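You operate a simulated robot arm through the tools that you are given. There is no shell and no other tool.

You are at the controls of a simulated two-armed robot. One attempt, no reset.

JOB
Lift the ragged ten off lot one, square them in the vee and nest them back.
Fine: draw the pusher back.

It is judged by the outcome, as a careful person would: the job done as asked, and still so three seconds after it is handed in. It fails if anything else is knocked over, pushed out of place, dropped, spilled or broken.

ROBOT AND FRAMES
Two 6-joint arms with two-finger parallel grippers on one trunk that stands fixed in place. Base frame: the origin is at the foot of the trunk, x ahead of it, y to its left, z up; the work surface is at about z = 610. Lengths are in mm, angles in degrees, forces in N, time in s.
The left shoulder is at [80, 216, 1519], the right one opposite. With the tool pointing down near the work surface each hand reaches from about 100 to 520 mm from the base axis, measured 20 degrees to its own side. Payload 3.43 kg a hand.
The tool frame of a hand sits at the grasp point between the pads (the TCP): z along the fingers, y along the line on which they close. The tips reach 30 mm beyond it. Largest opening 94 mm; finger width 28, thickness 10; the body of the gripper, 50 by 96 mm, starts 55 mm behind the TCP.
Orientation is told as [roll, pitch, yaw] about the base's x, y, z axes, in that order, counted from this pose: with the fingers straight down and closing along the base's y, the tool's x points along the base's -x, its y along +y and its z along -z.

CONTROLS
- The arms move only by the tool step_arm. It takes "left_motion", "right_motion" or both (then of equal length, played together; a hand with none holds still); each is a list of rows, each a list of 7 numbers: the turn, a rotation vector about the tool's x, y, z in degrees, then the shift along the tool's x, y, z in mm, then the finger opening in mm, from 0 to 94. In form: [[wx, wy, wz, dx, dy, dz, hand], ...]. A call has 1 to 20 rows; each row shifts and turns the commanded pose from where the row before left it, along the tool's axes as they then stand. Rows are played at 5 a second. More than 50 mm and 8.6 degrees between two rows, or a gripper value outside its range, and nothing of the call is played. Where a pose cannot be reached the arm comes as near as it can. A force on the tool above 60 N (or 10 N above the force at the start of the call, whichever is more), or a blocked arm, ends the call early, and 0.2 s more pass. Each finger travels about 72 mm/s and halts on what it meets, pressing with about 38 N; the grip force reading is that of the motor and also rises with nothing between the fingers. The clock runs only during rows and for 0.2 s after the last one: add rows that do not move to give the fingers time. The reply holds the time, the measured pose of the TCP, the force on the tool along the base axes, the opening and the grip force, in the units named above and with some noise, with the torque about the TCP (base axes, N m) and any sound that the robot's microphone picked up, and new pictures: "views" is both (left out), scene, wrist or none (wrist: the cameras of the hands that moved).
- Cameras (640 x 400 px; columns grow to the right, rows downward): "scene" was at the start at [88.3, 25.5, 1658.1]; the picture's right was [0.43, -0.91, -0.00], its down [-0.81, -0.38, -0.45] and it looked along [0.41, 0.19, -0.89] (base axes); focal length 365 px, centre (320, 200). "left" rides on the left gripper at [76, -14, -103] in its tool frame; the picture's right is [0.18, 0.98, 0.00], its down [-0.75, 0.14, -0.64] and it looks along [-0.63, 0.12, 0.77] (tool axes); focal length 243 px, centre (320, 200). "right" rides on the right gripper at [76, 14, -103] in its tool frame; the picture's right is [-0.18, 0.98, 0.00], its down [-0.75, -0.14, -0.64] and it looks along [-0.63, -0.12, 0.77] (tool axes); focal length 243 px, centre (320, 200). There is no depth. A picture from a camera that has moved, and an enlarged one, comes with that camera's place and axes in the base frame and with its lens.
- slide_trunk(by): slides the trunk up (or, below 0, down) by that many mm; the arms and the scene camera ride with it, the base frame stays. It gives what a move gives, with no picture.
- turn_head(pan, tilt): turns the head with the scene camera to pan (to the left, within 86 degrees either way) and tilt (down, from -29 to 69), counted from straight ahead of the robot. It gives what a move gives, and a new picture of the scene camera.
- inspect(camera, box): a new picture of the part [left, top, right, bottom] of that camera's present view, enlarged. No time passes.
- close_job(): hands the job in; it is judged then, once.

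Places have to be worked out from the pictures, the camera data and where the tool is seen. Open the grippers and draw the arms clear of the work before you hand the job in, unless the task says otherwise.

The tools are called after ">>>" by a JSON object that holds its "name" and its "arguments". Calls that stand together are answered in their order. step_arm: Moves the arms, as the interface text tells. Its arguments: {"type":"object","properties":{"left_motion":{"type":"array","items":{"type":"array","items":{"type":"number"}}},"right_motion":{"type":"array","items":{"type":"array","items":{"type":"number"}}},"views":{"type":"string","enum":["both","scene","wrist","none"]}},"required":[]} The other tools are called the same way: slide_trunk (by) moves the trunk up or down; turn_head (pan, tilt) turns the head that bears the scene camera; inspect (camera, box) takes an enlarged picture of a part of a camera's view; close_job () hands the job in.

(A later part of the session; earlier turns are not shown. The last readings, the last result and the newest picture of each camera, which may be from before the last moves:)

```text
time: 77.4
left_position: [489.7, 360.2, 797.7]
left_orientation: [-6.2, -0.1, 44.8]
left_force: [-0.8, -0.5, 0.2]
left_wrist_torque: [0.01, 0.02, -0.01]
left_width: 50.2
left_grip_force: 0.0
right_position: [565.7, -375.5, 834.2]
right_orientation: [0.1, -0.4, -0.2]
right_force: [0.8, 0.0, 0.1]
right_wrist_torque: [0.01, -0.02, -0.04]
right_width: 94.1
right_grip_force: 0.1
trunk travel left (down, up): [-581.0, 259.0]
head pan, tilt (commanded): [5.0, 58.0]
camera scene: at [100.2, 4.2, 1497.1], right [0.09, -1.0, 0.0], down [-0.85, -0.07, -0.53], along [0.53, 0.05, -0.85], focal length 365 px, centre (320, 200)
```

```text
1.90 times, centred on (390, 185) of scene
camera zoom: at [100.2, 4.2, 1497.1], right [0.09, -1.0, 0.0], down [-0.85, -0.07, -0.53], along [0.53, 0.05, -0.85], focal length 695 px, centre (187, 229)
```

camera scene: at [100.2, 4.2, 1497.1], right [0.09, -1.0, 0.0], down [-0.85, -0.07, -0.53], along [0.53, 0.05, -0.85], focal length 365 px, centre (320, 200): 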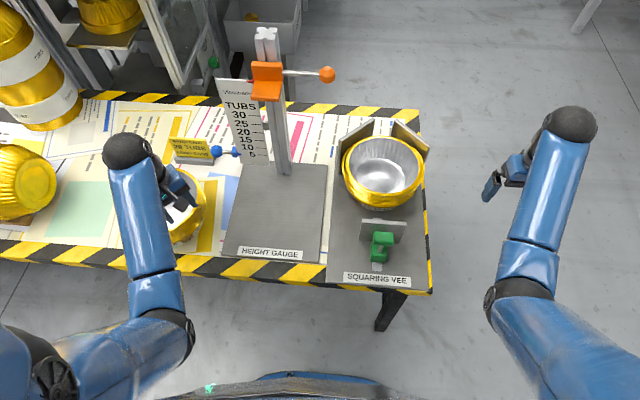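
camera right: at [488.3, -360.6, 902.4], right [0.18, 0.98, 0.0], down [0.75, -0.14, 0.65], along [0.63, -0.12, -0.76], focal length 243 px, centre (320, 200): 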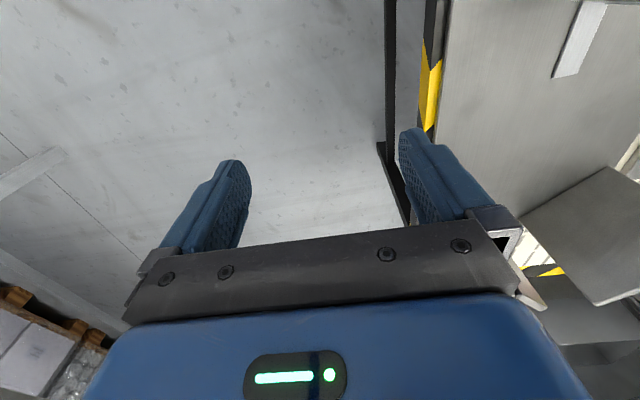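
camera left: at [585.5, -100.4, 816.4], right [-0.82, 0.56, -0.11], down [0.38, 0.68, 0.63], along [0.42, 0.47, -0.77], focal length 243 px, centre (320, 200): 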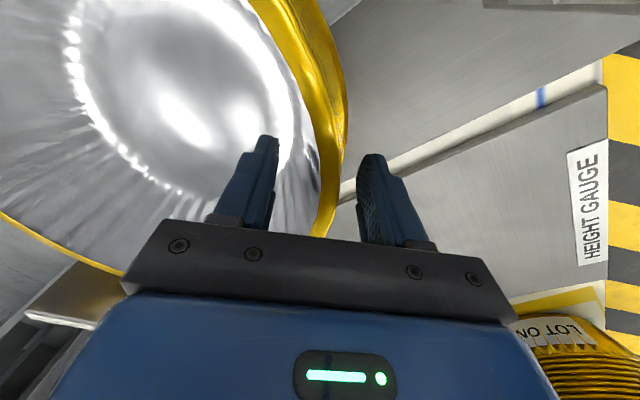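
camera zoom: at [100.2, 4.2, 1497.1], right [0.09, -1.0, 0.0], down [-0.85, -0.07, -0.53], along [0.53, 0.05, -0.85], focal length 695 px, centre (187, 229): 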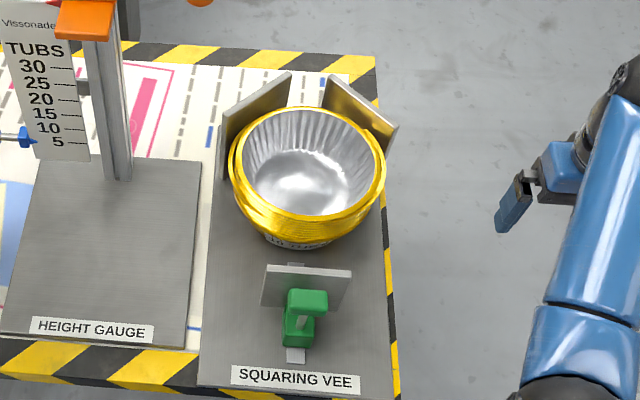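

The ten stands centred in front of the vee with its offset rims showing. I raise the trunk 50 and bring the right hand above the green knob.

>>> {"name": "slide_trunk", "arguments": {"by": 60}}

>>> {"name": "step_arm", "arguments": {"right_motion": [[0, 0, 0, 10.4, 33.75, 6.25, 94], [0, 0, 0, 10.4, 33.75, 6.25, 94], [0, 0, 0, 10.4, 33.75, 6.25, 94], [0, 0, 0, 10.4, 33.75, 6.25, 94], [0, 0, 0, 10.4, 33.75, 6.25, 94], [0, 0, 0, 10.4, 33.75, 6.25, 94], [0, 0, 0, 10.4, 33.75, 6.25, 94], [0, 0, 0, 10.4, 33.75, 6.25, 94], [0, 0, 0, 0, 0, 0, 94]], "views": "both"}}

>>> {"name": "inspect", "arguments": {"camera": "right", "box": [220, 0, 420, 170]}}

```text
time: 78.4
left_position: [489.2, 360.0, 856.6]
left_orientation: [-6.1, -0.2, 45.0]
left_force: [-0.2, 1.0, 0.2]
left_wrist_torque: [0.0, 0.0, 0.0]
left_width: 50.0
left_grip_force: 0.0
right_position: [565.1, -376.2, 894.1]
right_orientation: [-0.1, -0.2, 0.0]
right_force: [-0.6, 0.7, -0.5]
right_wrist_torque: [0.03, -0.02, -0.01]
right_width: 93.8
right_grip_force: 0.0
trunk travel left (down, up): [-641.0, 199.0]
head pan, tilt (commanded): [5.0, 58.0]
```

```text
time: 80.4
left_position: [489.5, 360.2, 856.5]
left_orientation: [-6.1, -0.2, 45.0]
left_force: [-0.3, -0.2, 0.6]
left_wrist_torque: [0.03, 0.01, -0.02]
left_width: 50.0
left_grip_force: 0.1
right_position: [482.6, -105.5, 843.9]
right_orientation: [0.1, -0.2, -0.2]
right_force: [0.2, 0.4, -0.1]
right_wrist_torque: [-0.03, 0.02, -0.01]
right_width: 94.1
right_grip_force: 0.1
trunk travel left (down, up): [-641.0, 199.0]
head pan, tilt (commanded): [5.0, 58.0]
camera scene: at [100.1, 4.4, 1557.1], right [0.09, -1.0, 0.0], down [-0.84, -0.07, -0.53], along [0.53, 0.05, -0.85], focal length 365 px, centre (320, 200)
camera right: at [405.2, -90.2, 944.9], right [0.19, 0.98, 0.0], down [0.75, -0.14, 0.65], along [0.63, -0.12, -0.76], focal length 243 px, centre (320, 200)
```

scene: 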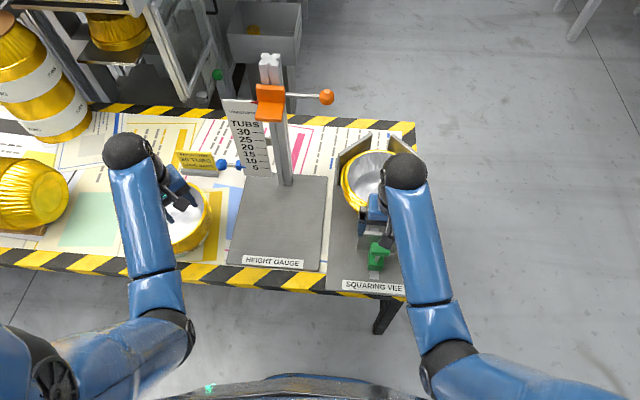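
right: 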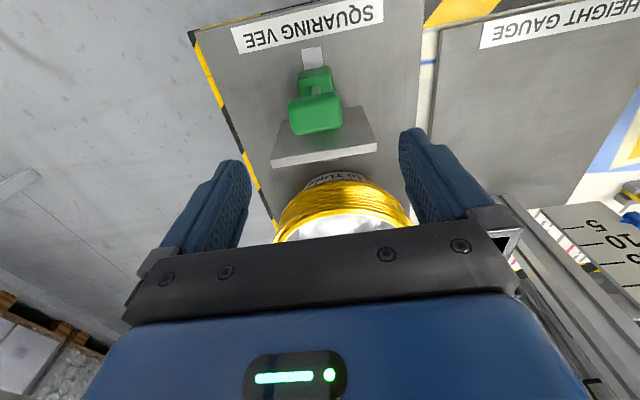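

```text
2.35 times, centred on (320, 85) of right
camera zoom: at [405.2, -90.2, 944.9], right [0.19, 0.98, 0.0], down [0.75, -0.14, 0.65], along [0.63, -0.12, -0.76], focal length 571 px, centre (320, 471)
```

zoom: 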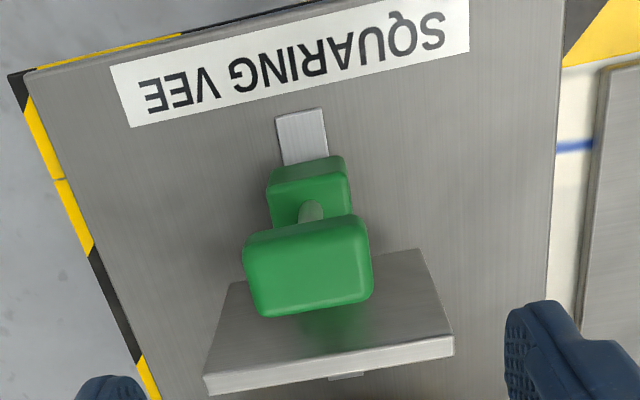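

The knob is at x 472–500, y -131 to -87, with its top at z ≈ 727. I descend with open fingers to TCP (486, -108.5, 730).

>>> {"name": "step_arm", "arguments": {"right_motion": [[0, 0, 0, -1.1, -1, 25, 94], [0, 0, 0, -1.1, -1, 25, 94], [0, 0, 0, -1.2, -1, 25, 94], [0, 0, 0, 0, 0, 20, 94], [0, 0, 0, 0, 0, 0, 94]], "views": "wrist"}}

>>> {"name": "inspect", "arguments": {"camera": "right", "box": [200, 60, 440, 260]}}

```text
time: 81.6
left_position: [489.0, 361.1, 855.9]
left_orientation: [-6.2, -0.2, 45.0]
left_force: [-1.1, -0.3, 0.6]
left_wrist_torque: [-0.03, 0.0, 0.0]
left_width: 49.8
left_grip_force: 0.1
right_position: [484.7, -109.3, 749.2]
right_orientation: [0.1, -0.3, -0.2]
right_force: [0.2, -0.8, 0.0]
right_wrist_torque: [0.01, 0.0, 0.01]
right_width: 93.8
right_grip_force: 0.1
trunk travel left (down, up): [-641.0, 199.0]
head pan, tilt (commanded): [5.0, 58.0]
camera right: at [409.0, -92.9, 850.7], right [0.18, 0.98, 0.0], down [0.75, -0.14, 0.65], along [0.63, -0.12, -0.76], focal length 243 px, centre (320, 200)
```

right: 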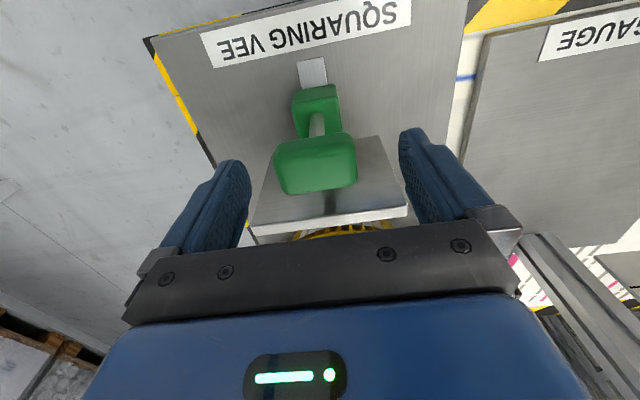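

```text
2.00 times, centred on (320, 160) of right
camera zoom: at [409.0, -92.9, 850.7], right [0.18, 0.98, 0.0], down [0.75, -0.14, 0.65], along [0.63, -0.12, -0.76], focal length 485 px, centre (320, 280)
```

zoom: 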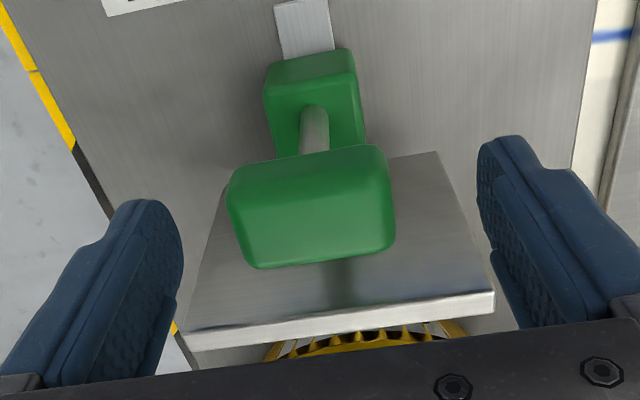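

The knob sits between the fingers. I go down the last 19 mm and close on it.

>>> {"name": "step_arm", "arguments": {"right_motion": [[0, 0, 0, 0, -1, 10, 94], [0, 0, 0, 0, -1, 9, 94], [0, 0, 0, 0, 0, 0, 70], [0, 0, 0, 0, 0, 0, 50], [0, 0, 0, 0, 0, 0, 35], [0, 0, 0, 0, 0, 0, 35]], "views": "wrist"}}

```text
time: 83.0
left_position: [490.7, 359.1, 857.4]
left_orientation: [-6.1, -0.1, 45.1]
left_force: [0.0, 0.6, -0.4]
left_wrist_torque: [0.01, 0.01, 0.0]
left_width: 49.8
left_grip_force: 0.0
right_position: [486.3, -109.3, 730.6]
right_orientation: [0.0, -0.4, -0.1]
right_force: [0.4, -0.7, 0.0]
right_wrist_torque: [-0.03, 0.01, -0.02]
right_width: 35.0
right_grip_force: 0.1
trunk travel left (down, up): [-641.0, 199.0]
head pan, tilt (commanded): [5.0, 58.0]
camera right: at [409.6, -95.0, 831.7], right [0.18, 0.98, 0.0], down [0.75, -0.14, 0.65], along [0.63, -0.12, -0.76], focal length 243 px, centre (320, 200)
```

right: 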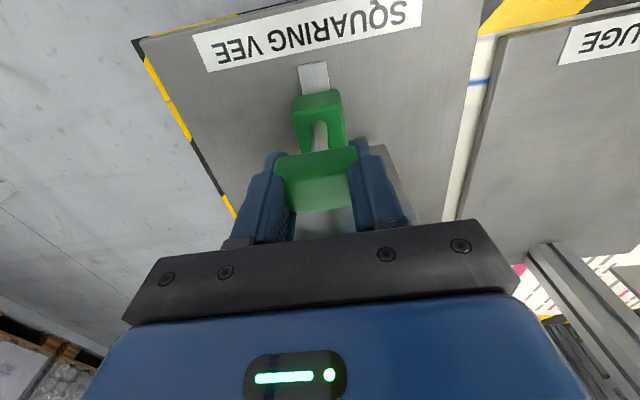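

At 35 mm there's no grip force yet; the knob is narrower than I thought. I close further.

>>> {"name": "step_arm", "arguments": {"right_motion": [[0, 0, 0, 0, 0, 0, 26], [0, 0, 0, 0, 0, 0, 18], [0, 0, 0, 0, 0, 0, 18]], "views": "wrist"}}

>>> {"name": "inspect", "arguments": {"camera": "right", "box": [220, 60, 420, 260]}}

```text
time: 83.8
left_position: [489.6, 359.5, 856.0]
left_orientation: [-6.0, -0.3, 45.1]
left_force: [0.2, -0.9, -0.1]
left_wrist_torque: [0.03, -0.02, 0.0]
left_width: 49.9
left_grip_force: 0.0
right_position: [487.1, -109.2, 730.4]
right_orientation: [0.1, -0.2, 0.0]
right_force: [0.1, -1.0, 0.7]
right_wrist_torque: [-0.03, 0.0, -0.03]
right_width: 33.4
right_grip_force: 44.7
trunk travel left (down, up): [-641.0, 199.0]
head pan, tilt (commanded): [5.0, 58.0]
camera right: at [409.6, -95.1, 831.7], right [0.19, 0.98, 0.0], down [0.75, -0.14, 0.65], along [0.63, -0.12, -0.76], focal length 243 px, centre (320, 200)
```

right: 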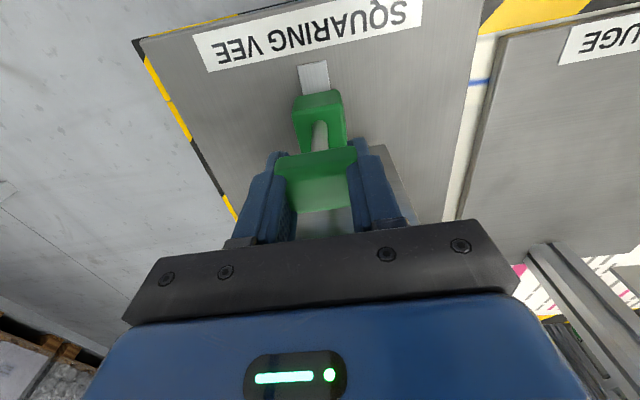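

```text
2.00 times, centred on (320, 160) of right
camera zoom: at [409.6, -95.1, 831.7], right [0.19, 0.98, 0.0], down [0.75, -0.14, 0.65], along [0.63, -0.12, -0.76], focal length 485 px, centre (320, 280)
```

zoom: 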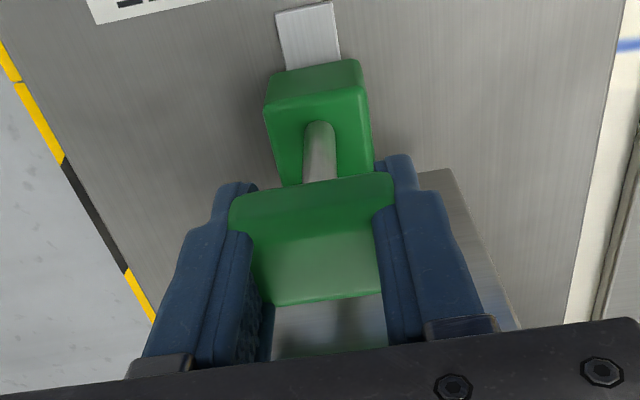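

The knob is gripped (33.4 mm, 45 N). I push the slide +x by 60 mm, short of the ten, and check the force and view.

>>> {"name": "step_arm", "arguments": {"right_motion": [[0, 0, 0, -6, 0, 0, 18], [0, 0, 0, -12, 0, 0, 18], [0, 0, 0, -12, 0, 0, 18], [0, 0, 0, -12, 0, 0, 18], [0, 0, 0, -12, 0, 0, 18], [0, 0, 0, -6, 0, 0, 18], [0, 0, 0, 0, 0, 0, 18]], "views": "both"}}

>>> {"name": "inspect", "arguments": {"camera": "scene", "box": [310, 100, 450, 300]}}

```text
time: 85.4
left_position: [490.2, 361.3, 856.9]
left_orientation: [-6.1, -0.2, 45.0]
left_force: [-0.7, 0.5, -0.3]
left_wrist_torque: [0.03, 0.02, 0.04]
left_width: 50.1
left_grip_force: 0.0
right_position: [548.2, -110.8, 730.5]
right_orientation: [-0.1, -0.3, -0.1]
right_force: [-1.0, -1.1, 4.6]
right_wrist_torque: [-0.08, 1.15, 0.06]
right_width: 33.4
right_grip_force: 44.4
trunk travel left (down, up): [-641.0, 199.0]
head pan, tilt (commanded): [5.0, 58.0]
camera scene: at [99.5, 4.8, 1557.2], right [0.09, -1.0, 0.0], down [-0.84, -0.07, -0.53], along [0.53, 0.05, -0.85], focal length 365 px, centre (320, 200)
camera right: at [469.3, -95.1, 831.7], right [0.19, 0.98, 0.0], down [0.75, -0.14, 0.65], along [0.64, -0.12, -0.76], focal length 243 px, centre (320, 200)
```

scene: 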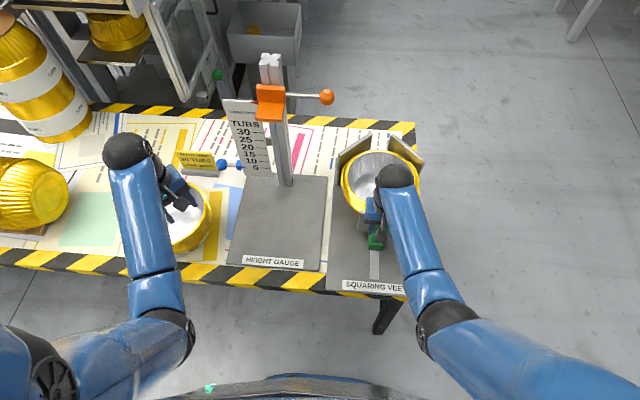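
right: 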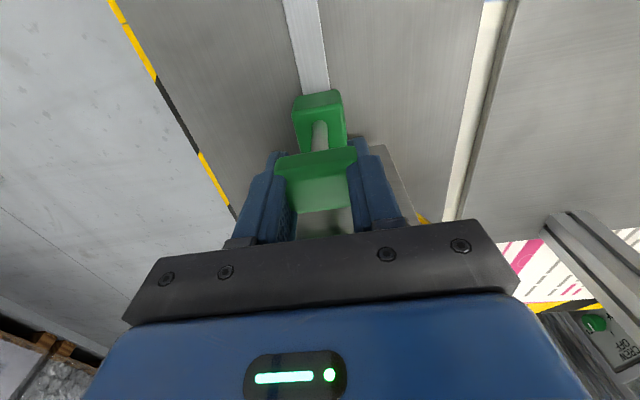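

```text
2.00 times, centred on (380, 200) of scene
camera zoom: at [99.5, 4.8, 1557.2], right [0.09, -1.0, 0.0], down [-0.84, -0.07, -0.53], along [0.53, 0.05, -0.85], focal length 729 px, centre (200, 200)
```

zoom: 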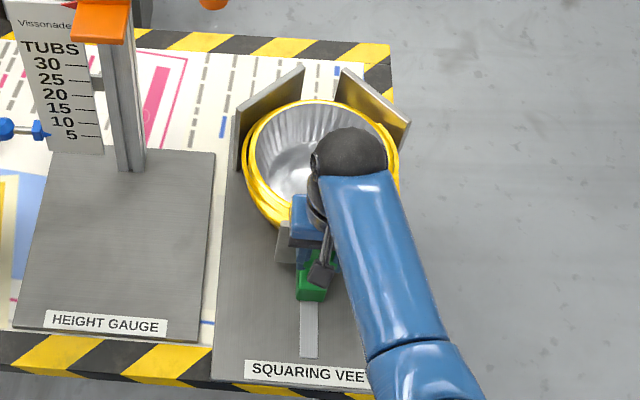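

The slide moves freely. I push on in smaller steps until it meets the ten and seats it in the vee.

>>> {"name": "step_arm", "arguments": {"right_motion": [[0, 0, 0, -5, 0, 0, 18], [0, 0, 0, -5, 0, 0, 18], [0, 0, 0, -5, 0, 0, 18], [0, 0, 0, -5, 0, 0, 18], [0, 0, 0, 0, 0, 0, 18]], "views": "both"}}

>>> {"name": "inspect", "arguments": {"camera": "scene", "box": [310, 100, 450, 300]}}

```text
time: 86.6
left_position: [489.0, 360.1, 856.2]
left_orientation: [-6.1, -0.2, 45.0]
left_force: [0.3, -0.9, 0.5]
left_wrist_torque: [0.0, 0.01, 0.0]
left_width: 50.1
left_grip_force: 0.0
right_position: [565.8, -109.9, 730.6]
right_orientation: [0.0, -0.3, 0.0]
right_force: [-0.5, -2.4, -1.9]
right_wrist_torque: [-0.05, -0.55, -0.01]
right_width: 33.4
right_grip_force: 45.1
trunk travel left (down, up): [-641.0, 199.0]
head pan, tilt (commanded): [5.0, 58.0]
camera scene: at [100.0, 4.5, 1557.1], right [0.09, -1.0, 0.0], down [-0.84, -0.07, -0.53], along [0.53, 0.05, -0.85], focal length 365 px, centre (320, 200)
camera right: at [489.4, -95.2, 831.7], right [0.18, 0.98, 0.0], down [0.75, -0.14, 0.65], along [0.64, -0.12, -0.76], focal length 243 px, centre (320, 200)
```

scene: 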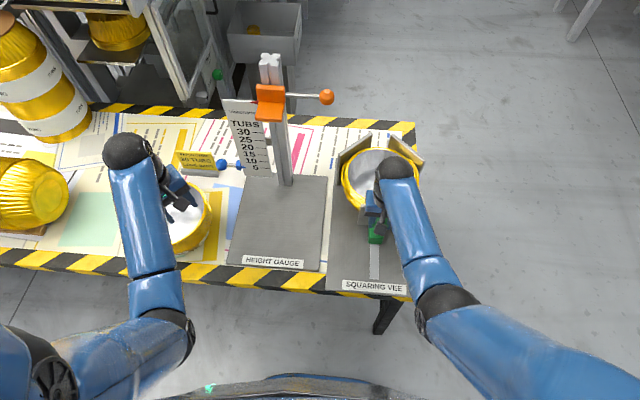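
right: 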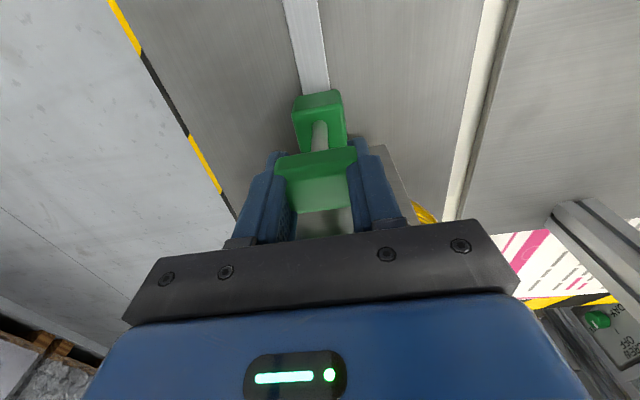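

```text
2.00 times, centred on (380, 200) of scene
camera zoom: at [100.0, 4.5, 1557.1], right [0.09, -1.0, 0.0], down [-0.84, -0.07, -0.53], along [0.53, 0.05, -0.85], focal length 729 px, centre (200, 200)
```

zoom: 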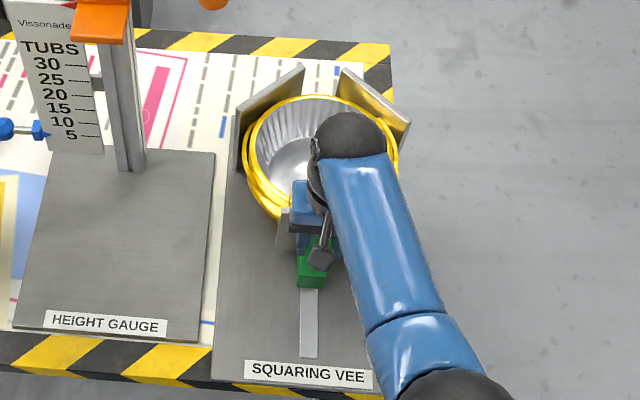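

The pusher has met the ten and is sliding it towards the vee. I continue in 4 mm steps and watch the force.

>>> {"name": "step_arm", "arguments": {"right_motion": [[0, 0, 0, -4, 0, 0, 18], [0, 0, 0, -4, 0, 0, 18], [0, 0, 0, -4, 0, 0, 18], [0, 0, 0, 0, 0, 0, 18]], "views": "scene"}}

>>> {"name": "inspect", "arguments": {"camera": "scene", "box": [310, 100, 450, 300]}}

```text
time: 87.6
left_position: [489.1, 360.5, 857.8]
left_orientation: [-6.1, -0.3, 45.0]
left_force: [0.2, -0.2, -0.9]
left_wrist_torque: [-0.01, 0.01, -0.01]
left_width: 50.0
left_grip_force: 0.0
right_position: [576.8, -109.5, 730.2]
right_orientation: [0.0, -0.1, 0.1]
right_force: [-8.0, -1.3, -0.4]
right_wrist_torque: [0.02, 0.39, 0.06]
right_width: 33.7
right_grip_force: 44.7
trunk travel left (down, up): [-641.0, 199.0]
head pan, tilt (commanded): [5.0, 58.0]
camera scene: at [98.7, 4.7, 1557.3], right [0.09, -1.0, 0.0], down [-0.84, -0.07, -0.53], along [0.53, 0.05, -0.85], focal length 365 px, centre (320, 200)
```

scene: 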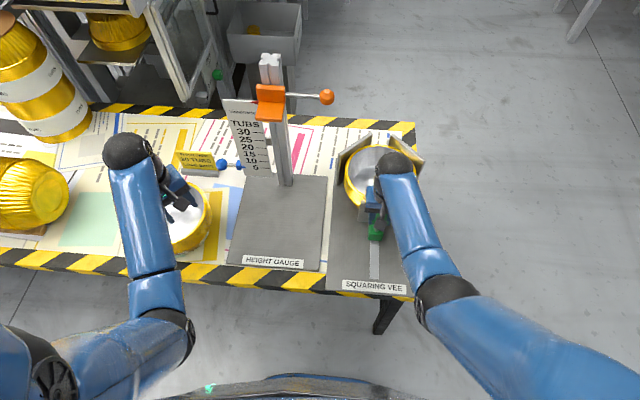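

```text
2.00 times, centred on (380, 200) of scene
camera zoom: at [98.7, 4.7, 1557.3], right [0.09, -1.0, 0.0], down [-0.84, -0.07, -0.53], along [0.53, 0.05, -0.85], focal length 729 px, centre (200, 200)
```

zoom: 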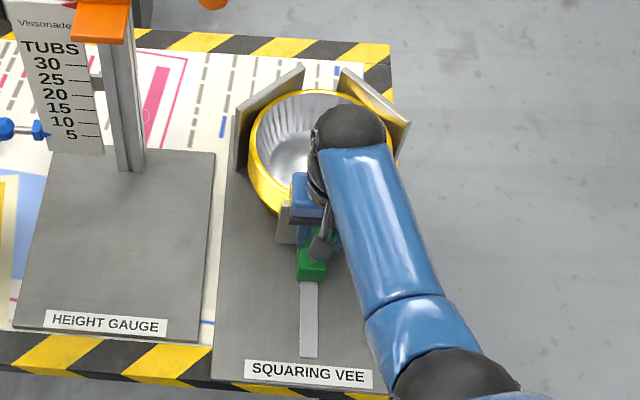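

The crescents on the left side have gone, so the rims are lining up, and the force is 8 N. I press a few mm more to be sure the ten is fully seated against both plates.

>>> {"name": "step_arm", "arguments": {"right_motion": [[0, 0, 0, -2, 0, 0, 18], [0, 0, 0, -2, 0, 0, 18], [0, 0, 0, 0, 0, 0, 18], [0, 0, 0, 0, 0, 0, 18]], "views": "both"}}

>>> {"name": "inspect", "arguments": {"camera": "scene", "box": [340, 120, 440, 220]}}

```text
time: 88.6
left_position: [487.4, 359.8, 857.6]
left_orientation: [-6.3, -0.4, 44.9]
left_force: [-0.2, 0.5, -0.5]
left_wrist_torque: [-0.01, -0.01, 0.01]
left_width: 49.8
left_grip_force: 0.0
right_position: [578.1, -111.3, 731.1]
right_orientation: [0.0, 0.1, 0.0]
right_force: [-32.9, 2.0, -3.6]
right_wrist_torque: [0.02, 0.12, 0.02]
right_width: 33.4
right_grip_force: 45.2
trunk travel left (down, up): [-641.0, 199.0]
head pan, tilt (commanded): [5.0, 58.0]
camera scene: at [95.6, 5.1, 1557.3], right [0.09, -1.0, 0.0], down [-0.84, -0.07, -0.53], along [0.53, 0.05, -0.85], focal length 365 px, centre (320, 200)
camera right: at [501.2, -95.1, 832.3], right [0.18, 0.98, 0.0], down [0.75, -0.14, 0.64], along [0.63, -0.12, -0.77], focal length 243 px, centre (320, 200)
```

scene: 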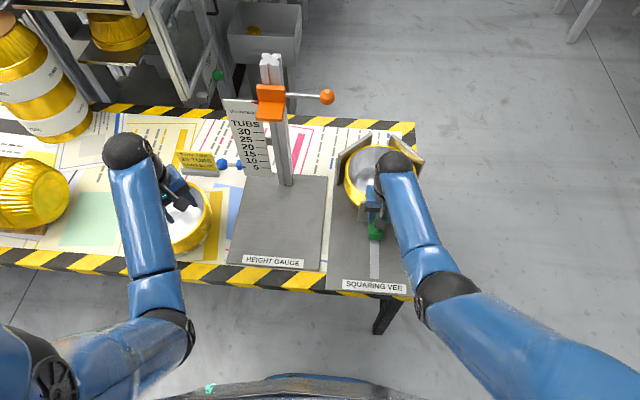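
right: 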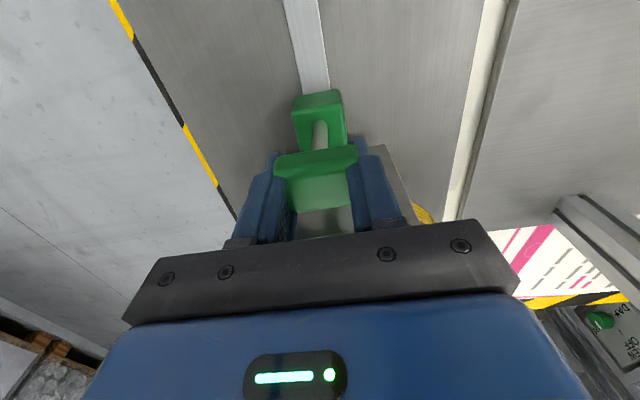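

```text
4.00 times, centred on (390, 170) of scene
camera zoom: at [95.6, 5.1, 1557.3], right [0.09, -1.0, 0.0], down [-0.84, -0.07, -0.53], along [0.53, 0.05, -0.85], focal length 1459 px, centre (40, 320)
```

zoom: 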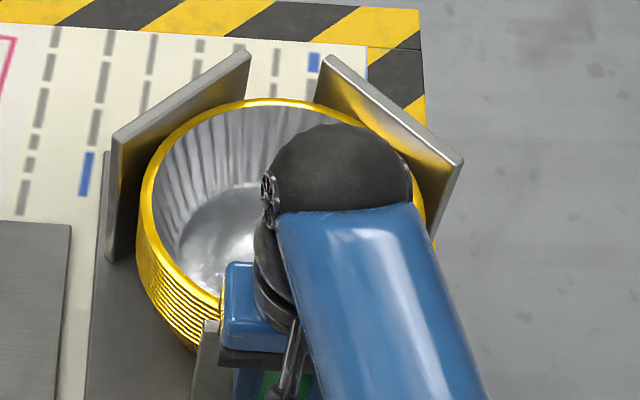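

The ten is seated at 33 N with all rims aligned, so it is squared. Now I draw the pusher back, starting gently, towards where it stood before.

>>> {"name": "step_arm", "arguments": {"right_motion": [[0, 0, 0, 3, 0, 0, 18], [0, 0, 0, 5, 0, 0, 18], [0, 0, 0, 10, 0, 0, 18], [0, 0, 0, 12, 0, 0, 18], [0, 0, 0, 12, 0, 0, 18], [0, 0, 0, 12, 0, 0, 18], [0, 0, 0, 12, 0, 0, 18], [0, 0, 0, 12, 0, 0, 18], [0, 0, 0, 12, 0, 0, 18], [0, 0, 0, 5, 0, 0, 18], [0, 0, 0, 0, 0, 0, 18]], "views": "both"}}

>>> {"name": "inspect", "arguments": {"camera": "scene", "box": [310, 100, 450, 300]}}

```text
time: 91.0
left_position: [490.2, 359.0, 856.4]
left_orientation: [-6.1, -0.2, 45.0]
left_force: [-0.5, 0.1, 0.0]
left_wrist_torque: [0.0, 0.01, 0.0]
left_width: 50.3
left_grip_force: 0.0
right_position: [487.3, -109.6, 731.5]
right_orientation: [-0.1, -0.2, -0.1]
right_force: [1.7, 0.0, 0.1]
right_wrist_torque: [0.01, -0.36, 0.07]
right_width: 33.5
right_grip_force: 44.9
trunk travel left (down, up): [-641.0, 199.0]
head pan, tilt (commanded): [5.0, 58.0]
camera scene: at [100.1, 4.8, 1557.2], right [0.09, -1.0, 0.0], down [-0.84, -0.07, -0.53], along [0.53, 0.05, -0.85], focal length 365 px, centre (320, 200)
camera right: at [410.8, -95.1, 832.2], right [0.19, 0.98, 0.0], down [0.75, -0.14, 0.65], along [0.63, -0.12, -0.76], focal length 243 px, centre (320, 200)
```

scene: 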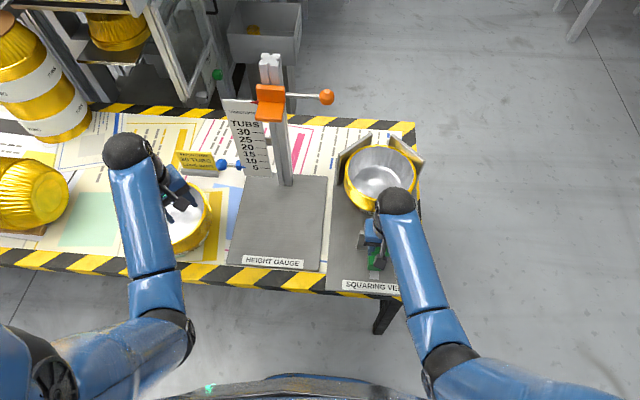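
right: 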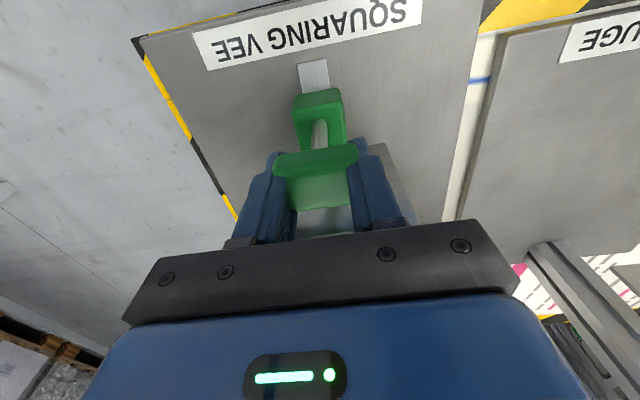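

```text
2.00 times, centred on (380, 200) of scene
camera zoom: at [100.1, 4.8, 1557.2], right [0.09, -1.0, 0.0], down [-0.84, -0.07, -0.53], along [0.53, 0.05, -0.85], focal length 729 px, centre (200, 200)
```

zoom: 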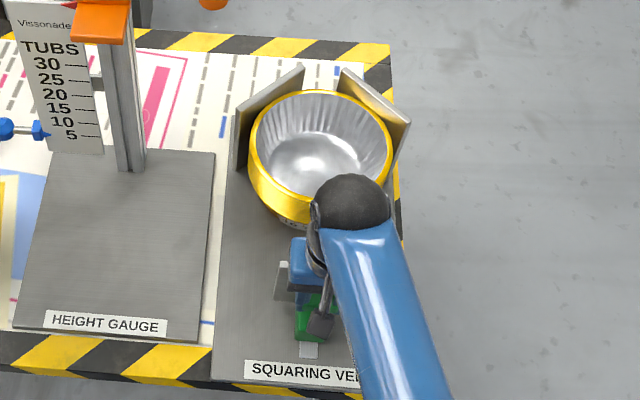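

The pusher is back where it started and the ten stays squared in the vee. I try a few mm further to feel whether this is the rear stop.

>>> {"name": "step_arm", "arguments": {"right_motion": [[0, 0, 0, 3, 0, 0, 18], [0, 0, 0, 3, 0, 0, 18], [0, 0, 0, 0, 0, 0, 18]], "views": "none"}}

```text
time: 91.8
left_position: [491.4, 359.1, 855.0]
left_orientation: [-6.0, -0.1, 45.1]
left_force: [0.4, 1.4, 0.4]
left_wrist_torque: [-0.03, -0.01, 0.02]
left_width: 49.9
left_grip_force: 0.1
right_position: [487.7, -111.1, 730.9]
right_orientation: [0.1, -0.6, 0.0]
right_force: [30.9, -6.7, 4.5]
right_wrist_torque: [-0.11, -0.05, 0.02]
right_width: 33.4
right_grip_force: 44.5
trunk travel left (down, up): [-641.0, 199.0]
head pan, tilt (commanded): [5.0, 58.0]
```

The force jumped to 31 N with no movement, so the pusher is at its rear stop. I undo the 6 mm pull, open the fingers and raise the right hand clear.

>>> {"name": "step_arm", "arguments": {"right_motion": [[0, 0, 0, -3, 0, 0, 18], [0, 0, 0, -3, 0, 0, 18], [0, 0, 0, 0, 0, 0, 40], [0, 0, 0, 0, 0, 0, 60], [0, 0, 0, 0, 0, 0, 80], [0, 0, 0, 0, 0, 0, 80], [0, 0, 0, 0, 0, -15, 80], [0, 0, 0, 0, 0, -25, 80], [0, 0, 0, 0, 0, -25, 80], [0, 0, 0, 0, 0, -25, 80], [0, 0, 0, 0, 0, -20, 80], [0, 0, 0, 0, 0, 0, 80]], "views": "both"}}

```text
time: 94.4
left_position: [489.8, 360.6, 856.9]
left_orientation: [-6.1, -0.2, 45.0]
left_force: [0.1, -0.1, 0.2]
left_wrist_torque: [-0.02, 0.02, 0.0]
left_width: 49.9
left_grip_force: 0.1
right_position: [486.3, -109.2, 841.3]
right_orientation: [0.1, -0.3, -0.1]
right_force: [-0.3, 0.0, -0.4]
right_wrist_torque: [-0.03, 0.0, 0.0]
right_width: 80.1
right_grip_force: 0.0
trunk travel left (down, up): [-641.0, 199.0]
head pan, tilt (commanded): [5.0, 58.0]
camera scene: at [100.0, 4.8, 1557.1], right [0.09, -1.0, 0.0], down [-0.84, -0.07, -0.53], along [0.53, 0.05, -0.85], focal length 365 px, centre (320, 200)
camera right: at [409.7, -94.7, 942.5], right [0.18, 0.98, 0.0], down [0.75, -0.14, 0.65], along [0.63, -0.12, -0.76], focal length 243 px, centre (320, 200)
```

scene: 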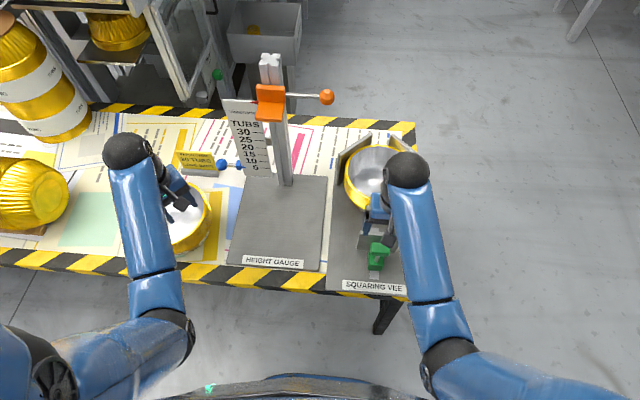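
right: 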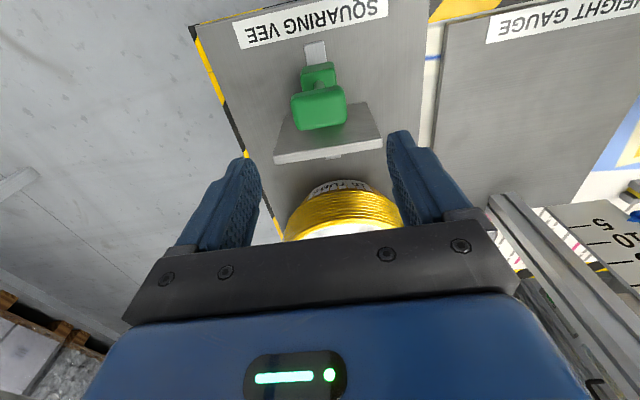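

The knob is released and the pusher rests at its stop. I move the right hand back out to the right.

>>> {"name": "step_arm", "arguments": {"right_motion": [[0, 0, 0, -10, -34, -6, 80], [0, 0, 0, -10, -34, -6, 80], [0, 0, 0, -10, -34, -6, 80], [0, 0, 0, -10, -34, -6, 80], [0, 0, 0, -10, -34, -6, 80], [0, 0, 0, -10, -34, -6, 80], [0, 0, 0, -10, -34, -6, 80], [0, 0, 0, -10, -34, -6, 80], [0, 0, 0, 0, 0, 0, 80]], "views": "scene"}}

>>> {"name": "inspect", "arguments": {"camera": "scene", "box": [330, 120, 450, 300]}}

>>> {"name": "inspect", "arguments": {"camera": "scene", "box": [100, 130, 260, 280]}}

```text
time: 96.4
left_position: [490.1, 361.5, 855.9]
left_orientation: [-6.0, -0.2, 45.1]
left_force: [0.3, -0.6, -0.2]
left_wrist_torque: [-0.01, 0.01, -0.01]
left_width: 50.0
left_grip_force: 0.1
right_position: [565.4, -383.9, 890.1]
right_orientation: [-0.1, -0.4, 0.1]
right_force: [0.7, 0.4, -0.7]
right_wrist_torque: [0.03, -0.03, 0.05]
right_width: 79.9
right_grip_force: 0.0
trunk travel left (down, up): [-641.0, 199.0]
head pan, tilt (commanded): [5.0, 58.0]
camera scene: at [99.8, 5.3, 1557.2], right [0.09, -1.0, 0.0], down [-0.84, -0.07, -0.53], along [0.53, 0.05, -0.85], focal length 365 px, centre (320, 200)
```

scene: 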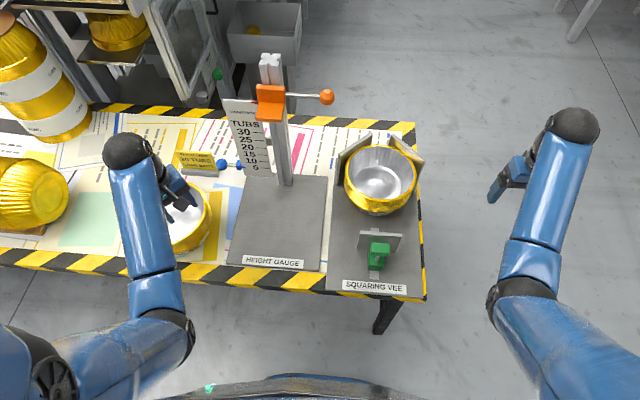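

```text
2.22 times, centred on (390, 210) of scene
camera zoom: at [99.8, 5.3, 1557.2], right [0.09, -1.0, 0.0], down [-0.84, -0.07, -0.53], along [0.53, 0.05, -0.85], focal length 810 px, centre (164, 178)
```

zoom: 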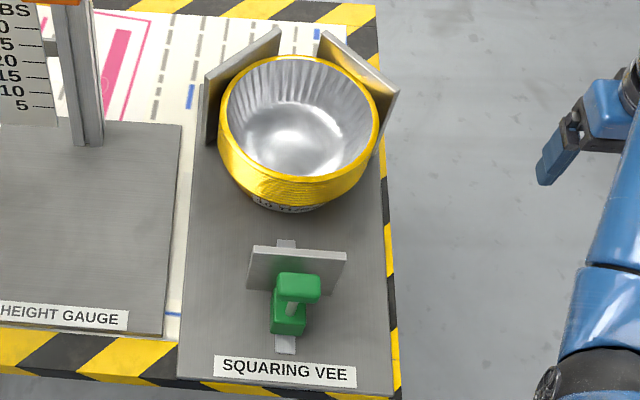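

```text
2.67 times, centred on (180, 205) of scene
camera zoom: at [99.8, 5.3, 1557.2], right [0.09, -1.0, 0.0], down [-0.84, -0.07, -0.53], along [0.53, 0.05, -0.85], focal length 972 px, centre (693, 187)
```

zoom: 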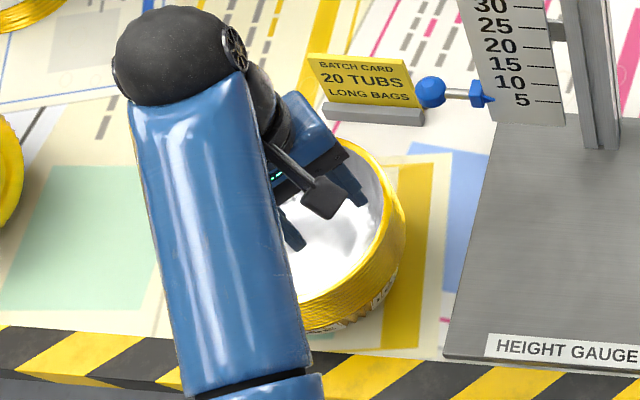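

The rims are now even all round and the ten's centre is at about (718, -110). I bring the left hand back above it with the same small 6° tilt at which it held the ten level, so nothing should turn this time.

>>> {"name": "step_arm", "arguments": {"left_motion": [[0, 0, 0, 14.3, -33.5, 3.07, 60], [0, 0, 0, 14.3, -33.5, 3.07, 60], [0, 0, 0, 14.3, -33.5, 3.07, 60], [0, 0, 0, 14.3, -33.5, 3.07, 60], [0, 0, 0, 14.3, -33.5, 3.07, 60], [0, 0, 0, 14.3, -33.5, 3.07, 60], [0, 0, 0, 14.3, -33.5, 3.07, 60], [0, 0, 0, 14.3, -33.5, 3.07, 60], [0, 0, 0, 14.3, -33.5, 3.07, 60], [0, 0, 0, 14.3, -33.5, 3.07, 60], [0, 0, 0, 14.3, -33.5, 3.07, 60], [0, 0, 0, 14.3, -33.5, 3.07, 60], [0, 0, 0, 0, 0, 0, 60]], "views": "both"}}

```text
time: 99.2
left_position: [653.0, -46.8, 862.2]
left_orientation: [-6.1, -0.3, 45.0]
left_force: [-0.3, 0.3, -0.2]
left_wrist_torque: [-0.03, 0.01, -0.08]
left_width: 60.0
left_grip_force: 0.1
right_position: [565.2, -382.7, 889.3]
right_orientation: [0.0, -0.4, 0.0]
right_force: [0.0, -0.1, -0.5]
right_wrist_torque: [-0.01, 0.03, 0.0]
right_width: 80.0
right_grip_force: 0.1
trunk travel left (down, up): [-641.0, 199.0]
head pan, tilt (commanded): [5.0, 58.0]
camera scene: at [99.9, 5.2, 1557.2], right [0.09, -1.0, 0.0], down [-0.84, -0.07, -0.53], along [0.53, 0.05, -0.85], focal length 365 px, centre (320, 200)
camera left: at [601.0, -104.3, 967.4], right [-0.82, 0.56, -0.11], down [0.38, 0.68, 0.63], along [0.42, 0.47, -0.77], focal length 243 px, centre (320, 200)
```

scene: 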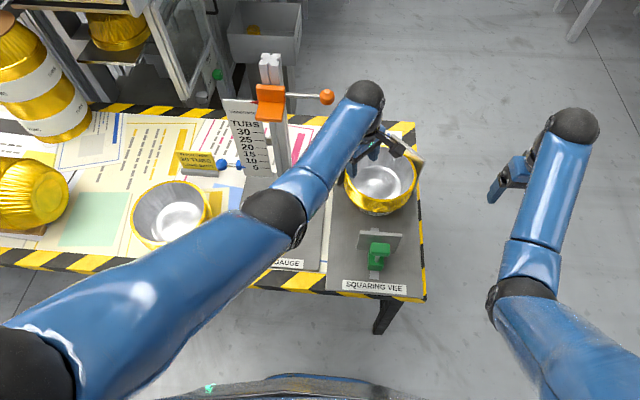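
left: 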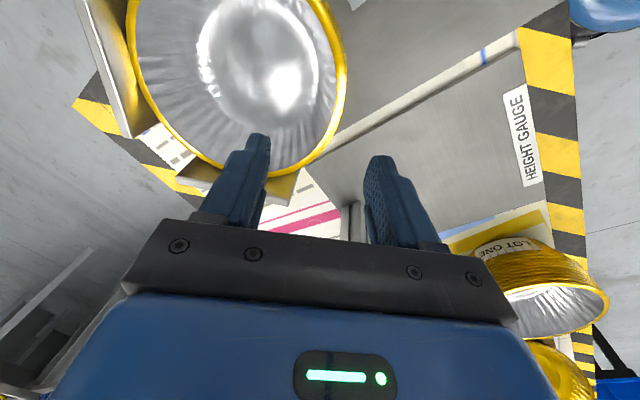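

I measure the ten's rim in the wrist view before going down.

>>> {"name": "inspect", "arguments": {"camera": "left", "box": [110, 0, 370, 200]}}

```text
2.00 times, centred on (240, 100) of left
camera zoom: at [601.0, -104.3, 967.4], right [-0.82, 0.56, -0.11], down [0.38, 0.68, 0.63], along [0.42, 0.47, -0.77], focal length 485 px, centre (480, 400)
```

zoom: 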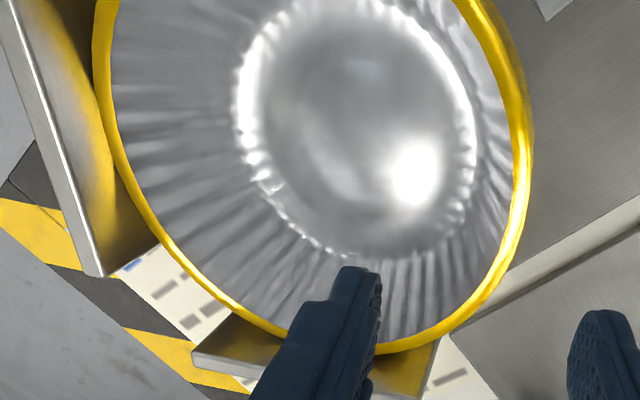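

The fit gives a centre of (720, -109), so the hand is already over the right spot within 2 mm. I lower the trunk 112, then check.

>>> {"name": "slide_trunk", "arguments": {"by": -112}}

>>> {"name": "step_arm", "arguments": {"left_motion": [[0, 0, 0, 0, 0, 0, 60]], "views": "both"}}

```text
time: 100.6
left_position: [652.3, -46.8, 750.6]
left_orientation: [-6.1, -0.2, 45.0]
left_force: [0.6, 0.2, 0.4]
left_wrist_torque: [0.02, 0.01, -0.02]
left_width: 60.0
left_grip_force: 0.1
right_position: [565.9, -381.8, 777.7]
right_orientation: [0.0, -0.2, 0.0]
right_force: [-0.3, -0.4, 0.4]
right_wrist_torque: [-0.01, 0.01, 0.02]
right_width: 79.7
right_grip_force: 0.2
trunk travel left (down, up): [-529.0, 311.0]
head pan, tilt (commanded): [5.0, 58.0]
```

```text
time: 101.0
left_position: [652.6, -47.9, 750.2]
left_orientation: [-6.2, -0.2, 45.1]
left_force: [-0.6, 0.2, -0.2]
left_wrist_torque: [-0.02, -0.01, -0.01]
left_width: 60.1
left_grip_force: 0.1
right_position: [565.7, -382.3, 776.7]
right_orientation: [0.1, -0.4, 0.0]
right_force: [0.3, 0.1, 0.5]
right_wrist_torque: [-0.01, -0.05, 0.01]
right_width: 80.1
right_grip_force: 0.1
trunk travel left (down, up): [-529.0, 311.0]
head pan, tilt (commanded): [5.0, 58.0]
camera scene: at [100.2, 4.6, 1445.1], right [0.09, -1.0, 0.0], down [-0.85, -0.07, -0.53], along [0.53, 0.05, -0.85], focal length 365 px, centre (320, 200)
camera left: at [601.1, -104.3, 855.2], right [-0.82, 0.56, -0.1], down [0.38, 0.68, 0.63], along [0.42, 0.47, -0.77], focal length 243 px, centre (320, 200)
```

scene: 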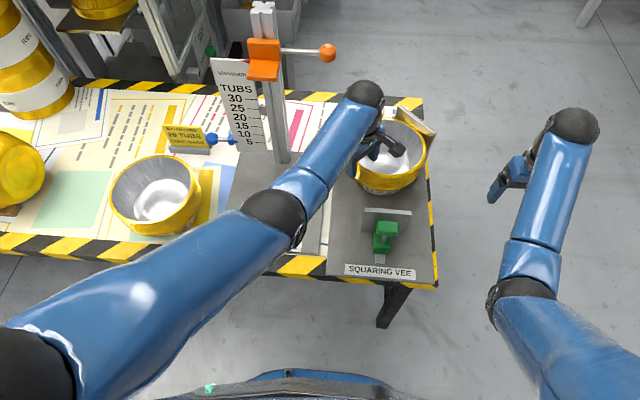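
left: 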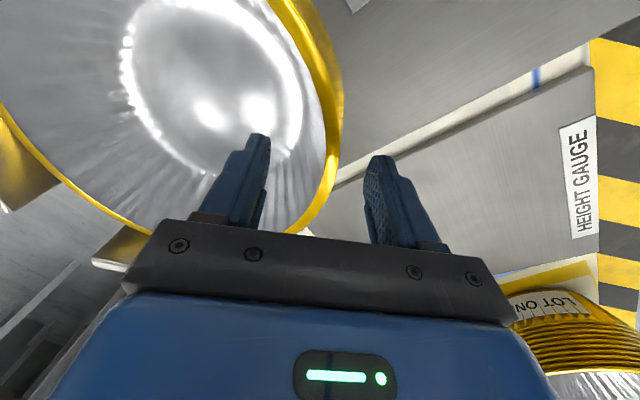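

The fingers straddle the wall with even gaps. I go down the last 37 mm with a small centring correction.

>>> {"name": "step_arm", "arguments": {"left_motion": [[0, 0, 0, -0.8, 1.2, 12.5, 60], [0, 0, 0, -0.8, 1.2, 12.5, 60], [0, 0, 0, -0.8, 1.1, 12.4, 60], [0, 0, 0, 0, 0, 0, 60], [0, 0, 0, 0, 0, 0, 40]], "views": "both"}}

>>> {"name": "inspect", "arguments": {"camera": "left", "box": [200, 60, 440, 250]}}

```text
time: 102.2
left_position: [655.4, -46.0, 713.1]
left_orientation: [-6.0, -0.2, 45.1]
left_force: [0.0, 0.7, 0.4]
left_wrist_torque: [0.03, 0.0, 0.0]
left_width: 39.8
left_grip_force: 0.1
right_position: [566.1, -382.8, 777.2]
right_orientation: [0.0, -0.3, -0.1]
right_force: [0.4, -1.1, 1.1]
right_wrist_torque: [0.01, -0.01, 0.03]
right_width: 80.0
right_grip_force: 0.0
trunk travel left (down, up): [-529.0, 311.0]
head pan, tilt (commanded): [5.0, 58.0]
camera scene: at [100.1, 4.6, 1445.1], right [0.09, -1.0, 0.0], down [-0.84, -0.07, -0.53], along [0.53, 0.05, -0.85], focal length 365 px, centre (320, 200)
camera left: at [603.0, -102.5, 818.0], right [-0.82, 0.56, -0.1], down [0.38, 0.68, 0.63], along [0.42, 0.47, -0.77], focal length 243 px, centre (320, 200)
```

scene: 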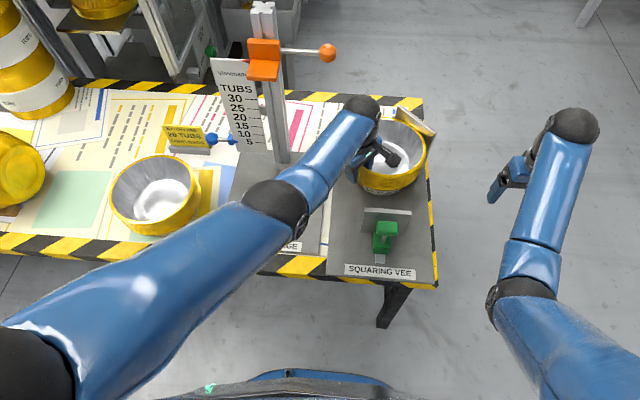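
left: 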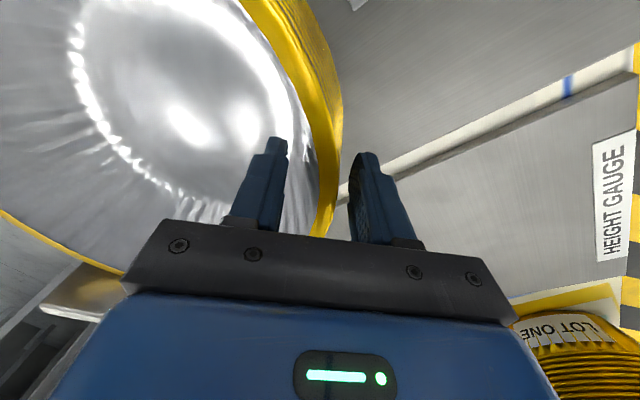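

```text
2.11 times, centred on (320, 155) of left
camera zoom: at [603.0, -102.5, 818.0], right [-0.82, 0.56, -0.1], down [0.38, 0.68, 0.63], along [0.42, 0.47, -0.77], focal length 511 px, centre (320, 295)
```

zoom: 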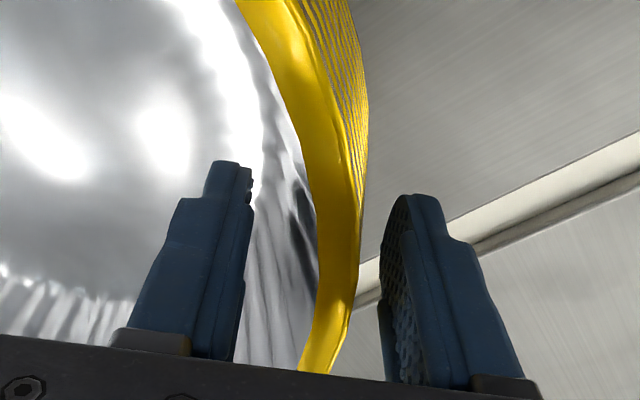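

Position matches the former grip. I close the fingers on the wall.

>>> {"name": "step_arm", "arguments": {"left_motion": [[0, 0, 0, 0, 0, 0, 28], [0, 0, 0, 0, 0, 0, 18], [0, 0, 0, 0, 0, 0, 12], [0, 0, 0, 0, 0, 0, 12], [0, 0, 0, 0, 0, 0, 12]], "views": "both"}}

>>> {"name": "inspect", "arguments": {"camera": "scene", "box": [330, 80, 450, 220]}}

```text
time: 103.4
left_position: [654.3, -44.3, 711.8]
left_orientation: [-5.9, -0.1, 45.0]
left_force: [-9.5, 10.8, -0.2]
left_wrist_torque: [0.85, 0.92, 0.44]
left_width: 14.9
left_grip_force: 38.9
right_position: [565.0, -381.8, 778.4]
right_orientation: [0.1, -0.3, -0.1]
right_force: [-0.3, 0.4, 0.4]
right_wrist_torque: [0.05, 0.03, 0.0]
right_width: 79.9
right_grip_force: 0.0
trunk travel left (down, up): [-529.0, 311.0]
head pan, tilt (commanded): [5.0, 58.0]
camera scene: at [99.0, 6.2, 1445.2], right [0.09, -1.0, 0.0], down [-0.84, -0.07, -0.53], along [0.53, 0.05, -0.85], focal length 365 px, centre (320, 200)
camera left: at [601.9, -100.5, 817.5], right [-0.82, 0.56, -0.1], down [0.39, 0.68, 0.63], along [0.42, 0.47, -0.77], focal length 243 px, centre (320, 200)
```

scene: 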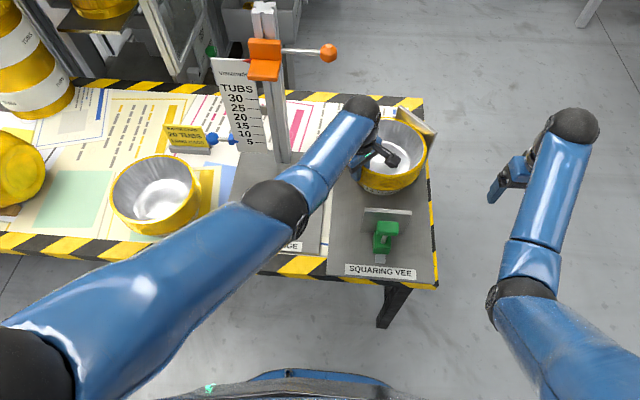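
left: 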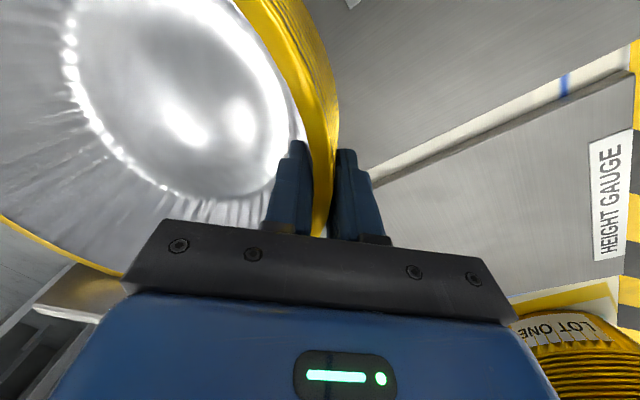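

```text
2.86 times, centred on (390, 150) of scene
camera zoom: at [99.0, 6.2, 1445.2], right [0.09, -1.0, 0.0], down [-0.84, -0.07, -0.53], along [0.53, 0.05, -0.85], focal length 1042 px, centre (120, 343)
```

zoom: 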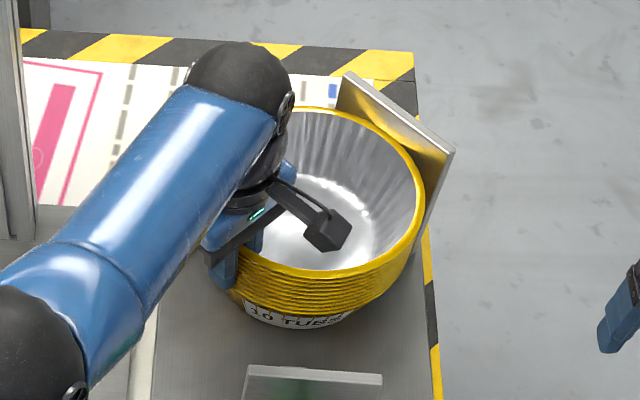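

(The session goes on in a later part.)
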